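You operate a simulated robot arm through the tools that you are given. There is no shell and no other tool. Be economical: measure what you need, move in short steps, check, and stop when the job is done.

Carry out the task below with a simulated robot arm. There is one attempt and no reset: what you move stays moved.

TASK
Put the black washer in the grey bucket.

It is judged by the outcome, as a careful person would: the job done as asked, and still so three seconds after it is handed in. It fails if anything else is knocked over, pushed out of place, dropped, spilled or broken.

THE ROBOT
A 7-joint arm with a two-finger parallel gripper, fixed in place. Base frame: the origin is at the foot of the arm, x ahead of it, y to its left, z up; the work surface is at about z = 0. Lengths are in m, angles in rad, forces in N, time in s.
With the tool pointing down near the work surface it reaches from about 0.22 to 0.58 m from the base axis. Its first joint turns from -1.152 to 1.152 rad. Payload 2.5 kg.
Tool frame: the origin (TCP) lies between the finger pads and is the grasp point; the fingertips stand 0.023 m ahead of it; z points along the fingers, y is the line along which they close. The gripper opens to 0.094 m. The fingers are 0.038 m wide and 0.01 m thick; the gripper's body (0.054 by 0.096 m) begins 0.039 m behind the TCP.
Orientation is told as [roll, pitch, yaw] about the base's x, y, z axes, in that order, counted from this pose: with the fingers straight down and closing along the base's y, the tool's x points along the base's -x, its y along +y and its z along -z.

THE INTERFACE
- The arm moves only by the tool move_arm. Its argument "commands" is a list of rows, each a list of 3 entries, a list of its own where there are three numbers: the shift along the tool's x, y, z in m, then the turn, a rotation vector about the tool's x, y, z in rad, then the gripper command, from -1 (shut) to 1 (fully open), values between in proportion. In form: [[[dx, dy, dz], [wx, wy, wz], grip], ...]. A call has 1 to 10 rows; each row is the pose to reach, as a shift and turn from the pose commanded when the call began, along the tool's axes at that moment. A row lasts 0.2 s, in which the tool goes at most 0.05 m and 0.15 rad; a call with a longer step from one row to the next is refused whole, and so is a gripper value outside its range. A pose out of reach is approached as far as the arm can. The call stops where the force on the tool passes 40 N (or 10 N more than at its start, if that is more) or the arm is blocked; 0.2 s more then pass. The fingers move at their own pace (about 0.108 m/s each) and stop on an object; they squeeze with about 38 N. The grip force told is the motor's: it shows also when the fingers shut on nothing. Time passes only in rows, and 0.2 s behind the last, so rows that repeat a pose let the fingers close. It gives the time, the measured TCP pose, the force on the tool (base axes), the opening and the grip force at its end, in the units of the frame above (readings bear some noise).
- Cameras (640 x 400 px; columns grow to the right, rows downward): "scene" is fixed at [0.0917, -0.3885, 0.569]; the picture's right is [0.97, -0.23, 0.00], its down [-0.07, -0.32, -0.95] and it looks along [0.21, 0.92, -0.33] (base axes); focal length 280 px, centre (320, 200). "wrist" rides on the gripper at [-0.039, 0, -0.044] in the tool frame; the picture's right is [0.00, -1.00, 0.00], its down [0.97, 0.00, -0.24] and it looks along [0.24, 0.00, 0.97] (tool axes); focal length 218 px, centre (320, 200).
- get_image(camera): a new picture of that camera. No time passes.
- measure_at(camera, pixels): for up to 12 pixels [column, row] of the newest picture of that camera ("zoom" is the newest enlarged one), the place [x, y, z] in the base frame of the surface seen there, good to about 0.003 m. No time passes.
- close_up(camera, box): a new picture of the part [left, top, right, bottom] of that camera's present view, enlarged. No time passes.
- sign_off(): hands the job in; it is judged then, once.

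Work in short steps. Measure before you move; look again where a grasp or a placing could have gone wrong, and mend it. You have 60 turns and 20 pictures in all, the two below and enlarged ones among them. Open the gripper and draw the arm clear of the work before you hand the job in, unless the task says otherwise; then end with one line.

The tools are called as name(argument=value, ...) on one line, values as JSON. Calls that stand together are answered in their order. move_arm: Moves the arm, as the interface text tells. Its arguments: {"type":"object","properties":{"commands":{"type":"array"}},"required":["commands"]} The other tools are called the same way: get_image (camera) takes a picture; measure_at (camera, pixels) gives the place of the surface under pixels of a picture; close_up (camera, box) takes an enlarged picture of a part of a camera's view; sign_off () hands the job in.

At the start:

```text
clock: 0.0
tool_pos: [0.3909, 0.0669, 0.4755]
orientation: [0.001, 0.002, 0.001]
wrist_force: [-1.0, 0.1, -0.1]
grip_width: 0.0942
gripper_force: 0.0
```

scene: 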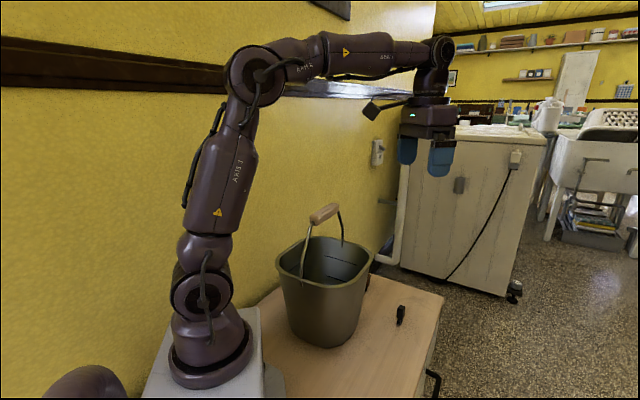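
wrist: 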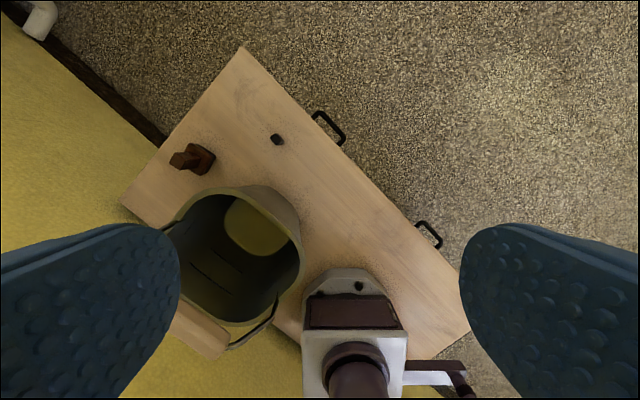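

The scene shows a small black object near (401,315), and the wrist view shows it near (277,139). I'll enlarge both.

close_up(camera="scene", box=[260, 190, 450, 360])

close_up(camera="wrist", box=[150, 90, 350, 215])

measure_at(camera="wrist", pixels=[[277, 139], [273, 137], [281, 141], [195, 158], [290, 155], [250, 190], [298, 250], [255, 225], [215, 270], [205, 335], [330, 130]])

measure_at(camera="scene", pixels=[[401, 308], [400, 315], [399, 322], [320, 213], [278, 268], [370, 260], [330, 238], [320, 285], [301, 280], [343, 243]])

```text
2.35 times, centred on (355, 275) of scene
```

zoom: 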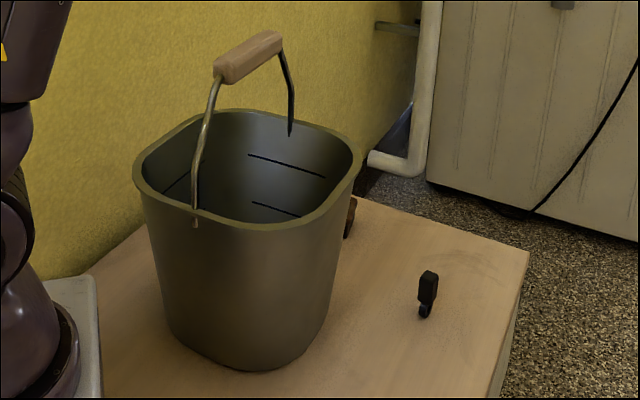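

```text
3.20 times, centred on (250, 152) of wrist
```

zoom: 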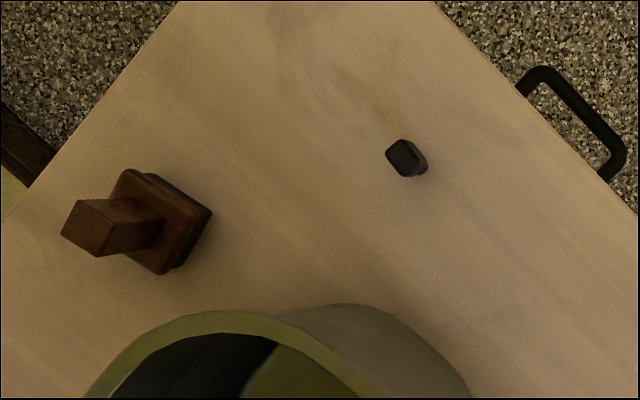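

```text
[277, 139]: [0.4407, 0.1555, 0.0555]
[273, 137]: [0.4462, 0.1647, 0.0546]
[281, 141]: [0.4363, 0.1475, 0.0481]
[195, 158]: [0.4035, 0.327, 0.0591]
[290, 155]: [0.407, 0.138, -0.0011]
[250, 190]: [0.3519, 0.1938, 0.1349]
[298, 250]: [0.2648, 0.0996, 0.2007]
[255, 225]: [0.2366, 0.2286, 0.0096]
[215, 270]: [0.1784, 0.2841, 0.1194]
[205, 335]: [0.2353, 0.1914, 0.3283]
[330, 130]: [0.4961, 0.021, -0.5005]
```

```text
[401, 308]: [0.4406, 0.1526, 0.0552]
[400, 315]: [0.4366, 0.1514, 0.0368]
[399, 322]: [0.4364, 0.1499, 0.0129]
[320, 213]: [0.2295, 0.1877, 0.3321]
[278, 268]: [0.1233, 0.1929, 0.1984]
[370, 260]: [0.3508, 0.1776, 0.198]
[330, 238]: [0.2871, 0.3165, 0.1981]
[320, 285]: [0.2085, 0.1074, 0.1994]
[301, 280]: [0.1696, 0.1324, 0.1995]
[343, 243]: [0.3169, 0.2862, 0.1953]
```

The black object stands about 0.055 m tall at (0.44, 0.153). I'll look closer to check what it is and how it's oriented.

close_up(camera="scene", box=[377, 297, 425, 327])

close_up(camera="wrist", box=[253, 124, 301, 154])

```text
13.33 times, centred on (401, 312) of scene
```

zoom: 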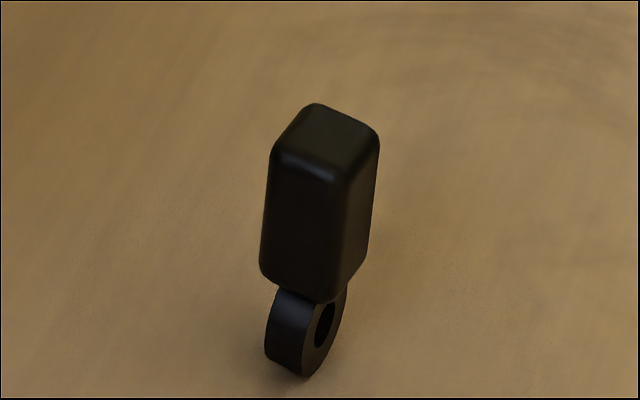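

```text
13.33 times, centred on (277, 139) of wrist
```

zoom: 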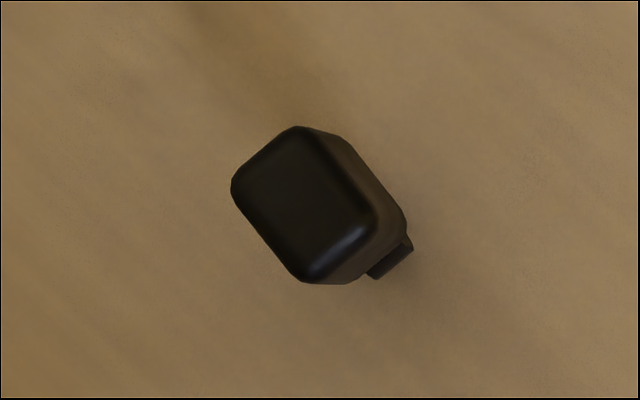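

The washer is a ring with a block on top, standing upright. The block is about 13 x 20 mm in plan, with its long side at roughly 35° to x. I'll move above it, turn by +0.6 rad with the fingers half open, and look again.

move_arm(commands=[[[-0.006, 0.011, 0.038], [0, 0, -0.08], 0.2], [[-0.012, 0.022, 0.076], [0, 0, -0.16], 0.2], [[-0.019, 0.033, 0.114], [0, 0, -0.24], 0.2], [[-0.025, 0.044, 0.152], [0, 0, -0.32], 0.2], [[-0.031, 0.055, 0.19], [0, 0, -0.4], 0.2], [[-0.037, 0.066, 0.228], [0, 0, -0.48], 0.2], [[-0.044, 0.077, 0.266], [0, 0, -0.54], 0.2], [[-0.05, 0.088, 0.3], [0, 0, -0.6], 0.2], [[-0.05, 0.088, 0.3], [0, 0, -0.6], 0.2]])

get_image(camera="wrist")

```text
clock: 2.0
tool_pos: [0.4388, 0.157, 0.1757]
orientation: [0.0, -0.003, 0.602]
wrist_force: [-0.4, -0.2, 0.5]
grip_width: 0.0565
gripper_force: 0.1
```

```text
13 pictures are left
```

wrist: 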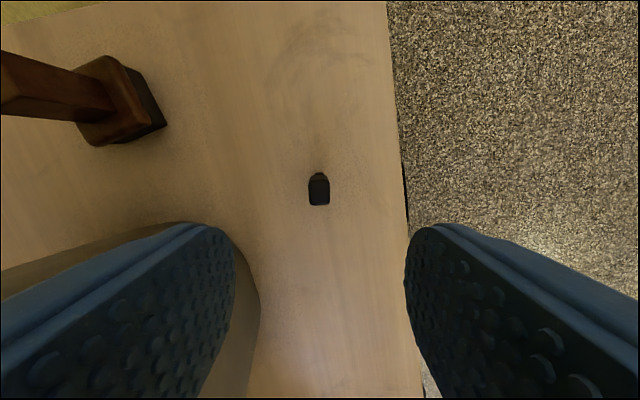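

The block at (319,190) is square to the fingers. I'll measure its edges.

close_up(camera="wrist", box=[287, 168, 351, 208])

measure_at(camera="wrist", pixels=[[312, 190], [319, 190], [326, 190], [319, 183], [319, 200], [319, 203], [319, 176], [258, 300], [245, 260]])

```text
10.00 times, centred on (319, 188) of wrist
```

zoom: 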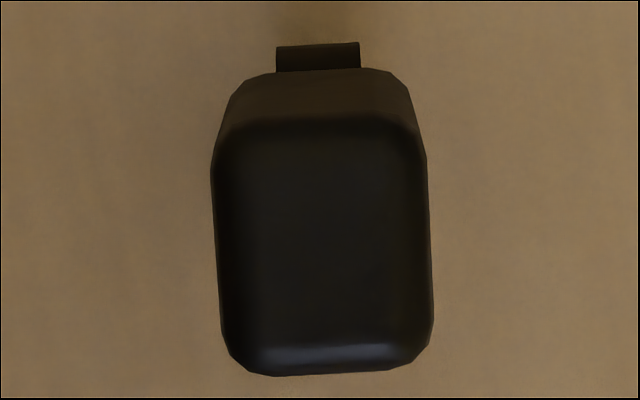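

```text
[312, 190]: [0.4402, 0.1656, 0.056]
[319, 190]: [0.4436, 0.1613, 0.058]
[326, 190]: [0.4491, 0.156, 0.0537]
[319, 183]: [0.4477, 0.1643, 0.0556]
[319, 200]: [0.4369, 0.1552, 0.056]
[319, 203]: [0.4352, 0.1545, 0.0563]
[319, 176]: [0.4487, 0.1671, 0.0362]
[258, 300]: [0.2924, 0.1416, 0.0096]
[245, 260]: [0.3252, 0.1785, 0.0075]
```

The block is centred to within 1 mm laterally and needs about 4.5 mm along tool -x. I'll descend to z≈0.042 with the fingers still open, then close.

move_arm(commands=[[[-0.0045, 0.0006, 0.03], [0, 0, -0.035], 0.2], [[-0.0045, 0.0006, 0.065], [0, 0, -0.035], 0.2], [[-0.0045, 0.0006, 0.1], [0, 0, -0.035], 0.2], [[-0.0045, 0.0006, 0.12], [0, 0, -0.035], 0.2], [[-0.0045, 0.0006, 0.134], [0, 0, -0.035], 0.2], [[-0.0045, 0.0006, 0.134], [0, 0, -0.035], 0.2], [[-0.0045, 0.0006, 0.134], [0, 0, -0.035], -1], [[-0.0045, 0.0006, 0.134], [0, 0, -0.035], -1], [[-0.0045, 0.0006, 0.134], [0, 0, -0.035], -1]])

```text
clock: 4.0
tool_pos: [0.4437, 0.1595, 0.0418]
orientation: [0.0, -0.001, 0.634]
wrist_force: [0.6, 0.5, -0.2]
grip_width: 0.0159
gripper_force: 37.5
```

It's gripped with an opening of 15.9 mm. I'll lift straight up to z≈0.40, clear of the bucket and its handle, and look.

move_arm(commands=[[[0, 0, -0.03], [0, 0, 0], -1], [[0, 0, -0.07], [0, 0, 0], -1], [[0, 0, -0.115], [0, 0, 0], -1], [[0, 0, -0.16], [0, 0, 0], -1], [[0, 0, -0.205], [0, 0, 0], -1], [[0, 0, -0.25], [0, 0, 0], -1], [[0, 0, -0.295], [0, 0, 0], -1], [[0, 0, -0.34], [0, 0, 0], -1], [[0, 0, -0.37], [0, 0, 0], -1], [[0, 0, -0.37], [0, 0, 0], -1]])

get_image(camera="wrist")

close_up(camera="scene", box=[260, 190, 404, 280])

```text
clock: 6.2
tool_pos: [0.4419, 0.1577, 0.4095]
orientation: [0.0, -0.001, 0.635]
wrist_force: [0.2, -0.2, -0.3]
grip_width: 0.0154
gripper_force: 38.0
```

```text
11 pictures are left
```

wrist: 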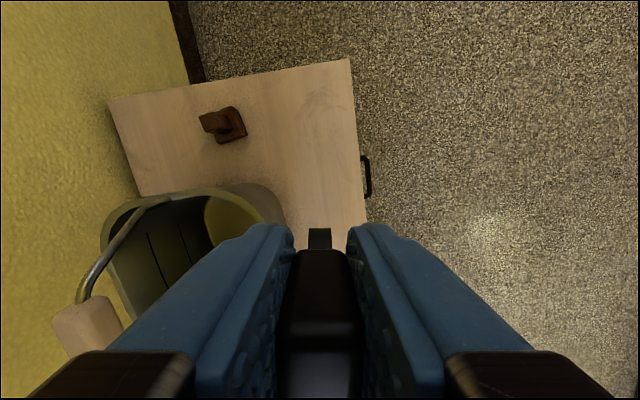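

```text
4.44 times, centred on (332, 235) of scene
```

zoom: 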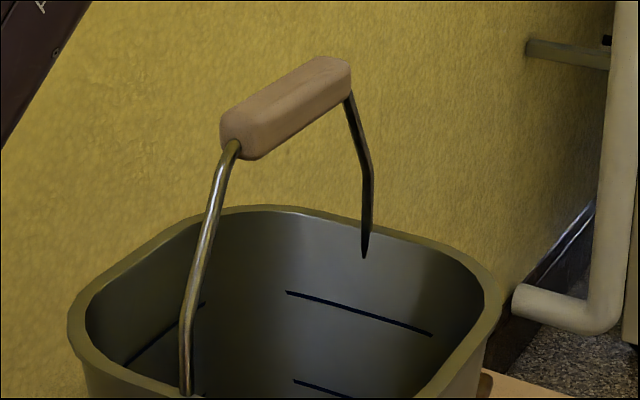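

The washer is held. Next I'll measure the handle and rim in the enlarged scene view.

measure_at(camera="zoom", pixels=[[187, 388], [187, 330], [210, 220], [235, 145], [340, 70], [367, 165], [365, 245], [75, 320], [150, 250], [265, 210], [420, 240], [492, 310]])

measure_at(camera="scene", pixels=[[301, 283], [320, 286], [340, 284], [355, 277], [365, 268], [320, 250], [340, 270]])

measure_at(camera="wrist", pixels=[[105, 240], [130, 202], [160, 196], [210, 190], [240, 190], [95, 275], [130, 225], [220, 220], [140, 300]])

```text
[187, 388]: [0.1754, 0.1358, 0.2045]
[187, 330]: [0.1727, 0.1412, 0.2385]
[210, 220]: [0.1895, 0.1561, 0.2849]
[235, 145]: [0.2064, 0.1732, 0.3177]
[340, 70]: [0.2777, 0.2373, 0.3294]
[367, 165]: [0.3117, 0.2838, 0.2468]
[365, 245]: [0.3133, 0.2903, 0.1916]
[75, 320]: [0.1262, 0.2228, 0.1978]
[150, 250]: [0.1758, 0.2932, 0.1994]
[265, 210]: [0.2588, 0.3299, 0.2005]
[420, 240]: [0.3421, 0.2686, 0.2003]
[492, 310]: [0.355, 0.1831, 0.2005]
```

```text
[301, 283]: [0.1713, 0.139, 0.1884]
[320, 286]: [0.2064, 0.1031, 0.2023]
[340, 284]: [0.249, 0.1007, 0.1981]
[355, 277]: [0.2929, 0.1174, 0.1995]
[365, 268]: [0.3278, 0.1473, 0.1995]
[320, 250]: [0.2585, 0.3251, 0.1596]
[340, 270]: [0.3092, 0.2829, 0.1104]
```

```text
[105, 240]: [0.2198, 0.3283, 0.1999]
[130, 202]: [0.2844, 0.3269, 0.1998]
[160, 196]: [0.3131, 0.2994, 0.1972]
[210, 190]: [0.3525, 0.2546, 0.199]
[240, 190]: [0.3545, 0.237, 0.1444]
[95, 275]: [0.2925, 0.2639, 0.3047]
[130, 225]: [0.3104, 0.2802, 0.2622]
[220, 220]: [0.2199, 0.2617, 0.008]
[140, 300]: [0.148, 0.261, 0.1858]
```

The handle plane runs from (0.173,0.137) to (0.313,0.289), with its grip at z≈0.33. The free half of the opening is on the +x,-y side, with the rim about 0.10 m from that plane. I'll go above (0.283,0.176) at the current height and turn to yaw ≈ -0.75, so the gripper is parallel to the handle.

move_arm(commands=[[[0.0117, 0.0109, 0], [0, 0, 0.1385], -1], [[0.0234, 0.0217, 0], [0, 0, 0.277], -1], [[0.0351, 0.0326, 0], [0, 0, 0.4155], -1], [[0.0468, 0.0434, 0], [0, 0, 0.554], -1], [[0.0585, 0.0543, 0], [0, 0, 0.6925], -1], [[0.0701, 0.0651, 0], [0, 0, 0.831], -1], [[0.0818, 0.076, 0], [0, 0, 0.9695], -1], [[0.0935, 0.0868, 0], [0, 0, 1.108], -1], [[0.1052, 0.0977, 0], [0, 0, 1.2465], -1], [[0.1169, 0.1085, 0], [0, 0, 1.385], -1]])

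get_image(camera="scene")

get_image(camera="wrist")

```text
clock: 8.4
tool_pos: [0.2842, 0.1756, 0.4117]
orientation: [0.001, -0.001, -0.751]
wrist_force: [-0.2, 0.2, -0.5]
grip_width: 0.0156
gripper_force: 37.7
```

```text
9 pictures are left
```

scene: 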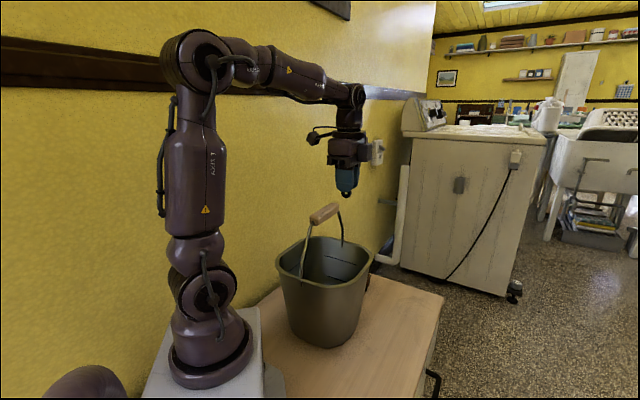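

```text
8 pictures are left
```

wrist: 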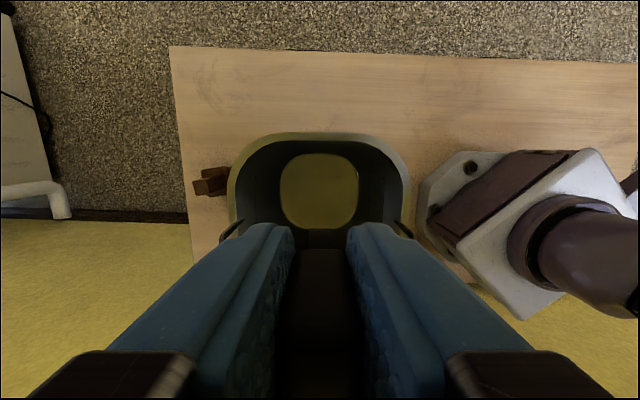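

In the scene a plug-like part sticks out from the wrist near (315,138). I'll measure it before descending next to the handle.

measure_at(camera="scene", pixels=[[313, 139], [325, 129], [318, 142], [310, 135], [338, 131], [335, 150], [346, 175], [346, 193], [364, 150], [320, 205]])

close_up(camera="scene", box=[272, 80, 400, 240])

```text
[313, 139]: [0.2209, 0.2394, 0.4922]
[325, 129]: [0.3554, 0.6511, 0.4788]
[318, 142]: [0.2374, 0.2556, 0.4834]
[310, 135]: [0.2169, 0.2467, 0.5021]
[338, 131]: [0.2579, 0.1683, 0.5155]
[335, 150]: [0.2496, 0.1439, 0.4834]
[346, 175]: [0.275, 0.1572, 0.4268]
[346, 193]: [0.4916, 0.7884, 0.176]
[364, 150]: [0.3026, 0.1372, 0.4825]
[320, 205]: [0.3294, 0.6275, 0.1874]
```

```text
2.50 times, centred on (336, 160) of scene
```

zoom: 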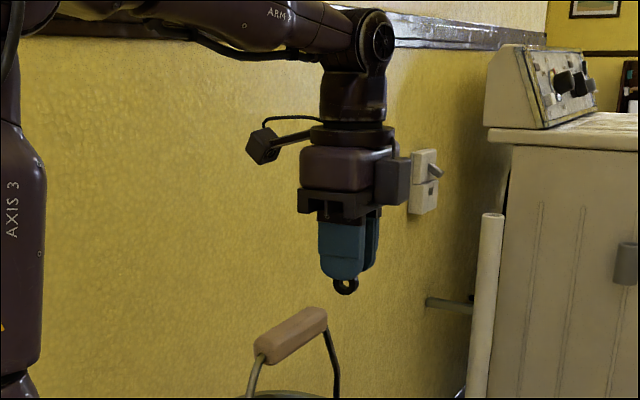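

The protruding part reaches across the handle on this side, about 0.09 m toward tool +x and 0.07–0.09 m above the TCP, so I can't go down this way. I'll turn back to yaw ≈0.8 so it runs parallel to the handle, and shift to (0.292, 0.1675).

move_arm(commands=[[[-0.0112, -0.0006, 0], [0, 0, -0.148], -1], [[-0.0112, -0.0006, 0], [0, 0, -0.296], -1], [[-0.0112, -0.0006, 0], [0, 0, -0.444], -1], [[-0.0112, -0.0006, 0], [0, 0, -0.592], -1], [[-0.0112, -0.0006, 0], [0, 0, -0.74], -1], [[-0.0112, -0.0006, 0], [0, 0, -0.888], -1], [[-0.0112, -0.0006, 0], [0, 0, -1.036], -1], [[-0.0112, -0.0006, 0], [0, 0, -1.184], -1], [[-0.0112, -0.0006, 0], [0, 0, -1.332], -1], [[-0.0112, -0.0006, 0], [0, 0, -1.48], -1]])

move_arm(commands=[[[0, 0, 0.0], [0, 0, -0.08], -1], [[0, 0, 0.03], [0, 0, -0.08], -1], [[0, 0, 0.05], [0, 0, -0.08], -1], [[0, 0, 0.05], [0, 0, -0.08], -1]])

close_up(camera="scene", box=[240, 90, 432, 300])

get_image(camera="wrist")

```text
clock: 10.6
tool_pos: [0.2922, 0.1673, 0.4115]
orientation: [-0.001, 0.0, 0.734]
wrist_force: [0.6, 1.0, -0.1]
grip_width: 0.0158
gripper_force: 37.8
```

```text
clock: 11.6
tool_pos: [0.2931, 0.168, 0.3591]
orientation: [0.001, 0.0, 0.81]
wrist_force: [0.0, -0.1, -0.2]
grip_width: 0.0155
gripper_force: 37.9
```

```text
1.90 times, centred on (336, 195) of scene
```

zoom: 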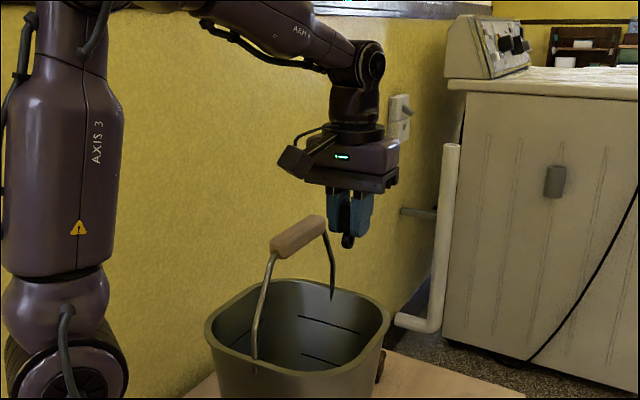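

```text
5 pictures are left
```

wrist: 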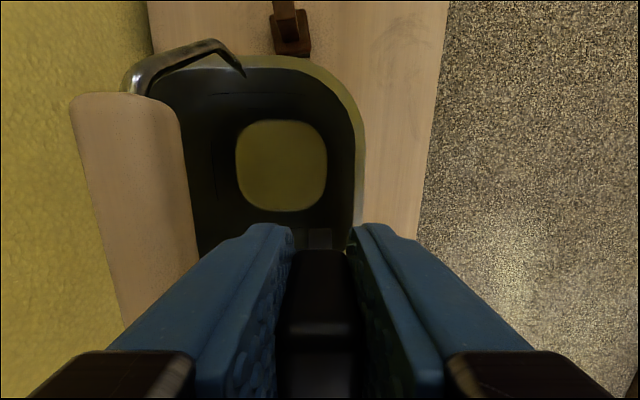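

The handle grip is on the left and the rim on the right of the fingers. I'll measure both clearances before descending.

measure_at(camera="wrist", pixels=[[177, 130], [194, 230], [165, 200], [362, 170], [360, 210], [350, 225], [345, 205], [326, 165], [237, 165], [282, 205], [282, 122]])

measure_at(camera="zoom", pixels=[[293, 160], [285, 165], [300, 175], [322, 185], [395, 185]])

```text
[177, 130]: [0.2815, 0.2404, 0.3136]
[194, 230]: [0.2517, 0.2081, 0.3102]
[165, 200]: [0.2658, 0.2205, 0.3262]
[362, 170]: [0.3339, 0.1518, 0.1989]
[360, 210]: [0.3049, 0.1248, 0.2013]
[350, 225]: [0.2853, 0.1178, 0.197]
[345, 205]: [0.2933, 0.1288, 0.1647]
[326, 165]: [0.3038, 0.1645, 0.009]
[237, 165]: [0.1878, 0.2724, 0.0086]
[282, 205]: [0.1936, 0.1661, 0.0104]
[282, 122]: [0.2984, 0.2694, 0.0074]
```

```text
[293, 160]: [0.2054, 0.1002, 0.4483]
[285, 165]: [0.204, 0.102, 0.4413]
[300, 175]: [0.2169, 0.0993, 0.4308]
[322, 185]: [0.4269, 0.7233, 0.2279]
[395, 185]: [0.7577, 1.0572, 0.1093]
```

The handle grip clears the body by about 10 mm, the finger clears the inner wall by about 11 mm, and the protruding part passes outside. I'll lower to z≈0.19.

move_arm(commands=[[[-0.004, 0, 0.025], [0, 0, 0], -1], [[-0.004, 0, 0.05], [0, 0, 0], -1], [[-0.004, 0, 0.075], [0, 0, 0], -1], [[-0.004, 0, 0.1], [0, 0, 0], -1], [[-0.004, 0, 0.125], [0, 0, 0], -1], [[-0.004, 0, 0.15], [0, 0, 0], -1], [[-0.004, 0, 0.17], [0, 0, 0], -1], [[-0.004, 0, 0.17], [0, 0, 0], -1]])

get_image(camera="scene")

```text
clock: 13.4
tool_pos: [0.2956, 0.1704, 0.1927]
orientation: [0.001, 0.0, 0.809]
wrist_force: [0.3, 1.1, -0.1]
grip_width: 0.0157
gripper_force: 37.7
```

```text
4 pictures are left
```

scene: 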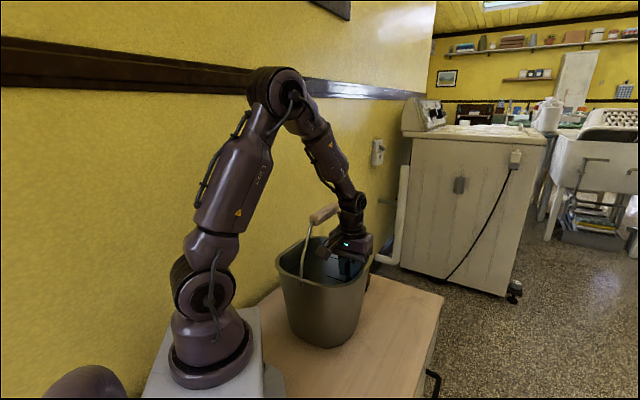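

The fingers and washer are below the rim, nothing has been touched and the bucket hasn't moved. I'll open slightly, to about 27 mm, then lift out.

move_arm(commands=[[[0, 0, 0.012], [0, 0, 0], -1], [[0, 0, 0.012], [0, 0, 0], -0.42], [[0, 0, 0.012], [0, 0, 0], -0.42], [[0, 0, 0.012], [0, 0, 0], -0.42]])

move_arm(commands=[[[0, 0, -0.025], [0, 0, 0], -0.42], [[0, 0, -0.05], [0, 0, 0], -0.42], [[0, 0, -0.08], [0, 0, 0], -0.42], [[0, 0, -0.11], [0, 0, 0], -0.42], [[0, 0, -0.14], [0, 0, 0], -0.42], [[0, 0, -0.17], [0, 0, 0], -0.42], [[0, 0, -0.2], [0, 0, 0], -0.42], [[0, 0, -0.23], [0, 0, 0], -0.42], [[0, 0, -0.25], [0, 0, 0], -0.42]])

get_image(camera="wrist")

get_image(camera="scene")

```text
clock: 14.4
tool_pos: [0.2948, 0.171, 0.1784]
orientation: [0.0, -0.001, 0.81]
wrist_force: [0.2, 1.1, -0.3]
grip_width: 0.0274
gripper_force: 0.0
```

```text
clock: 16.4
tool_pos: [0.2926, 0.1709, 0.4275]
orientation: [0.0, 0.0, 0.81]
wrist_force: [0.4, -0.4, 0.1]
grip_width: 0.0272
gripper_force: 0.0
```

```text
3 pictures are left
```

wrist: 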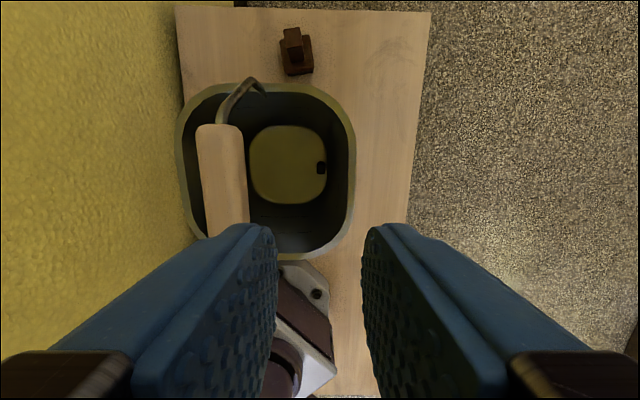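

```text
2 pictures are left
```

scene: 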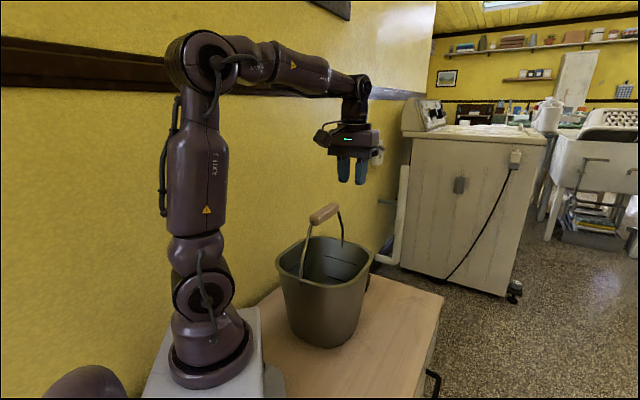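

The washer lies on the bucket's bottom at wrist (322,168). The bucket, its handle and the brown object are unmoved. I'll open the gripper, move the arm clear and hand in.

move_arm(commands=[[[-0.03, -0.02, -0.01], [0, 0, 0], 1], [[-0.06, -0.04, -0.02], [0, 0, 0], 1], [[-0.08, -0.06, -0.03], [0, 0, 0], 1], [[-0.08, -0.06, -0.03], [0, 0, 0], 1]])

sign_off()

```text
clock: 17.4
tool_pos: [0.3946, 0.1862, 0.458]
orientation: [0.001, 0.001, 0.809]
wrist_force: [0.0, 0.4, -0.5]
grip_width: 0.0939
gripper_force: 0.1
```

```text
The job is handed in.
```

The black washer is on the bottom of the grey bucket, nothing else was moved, and the job is handed in with the gripper open and the arm clear.
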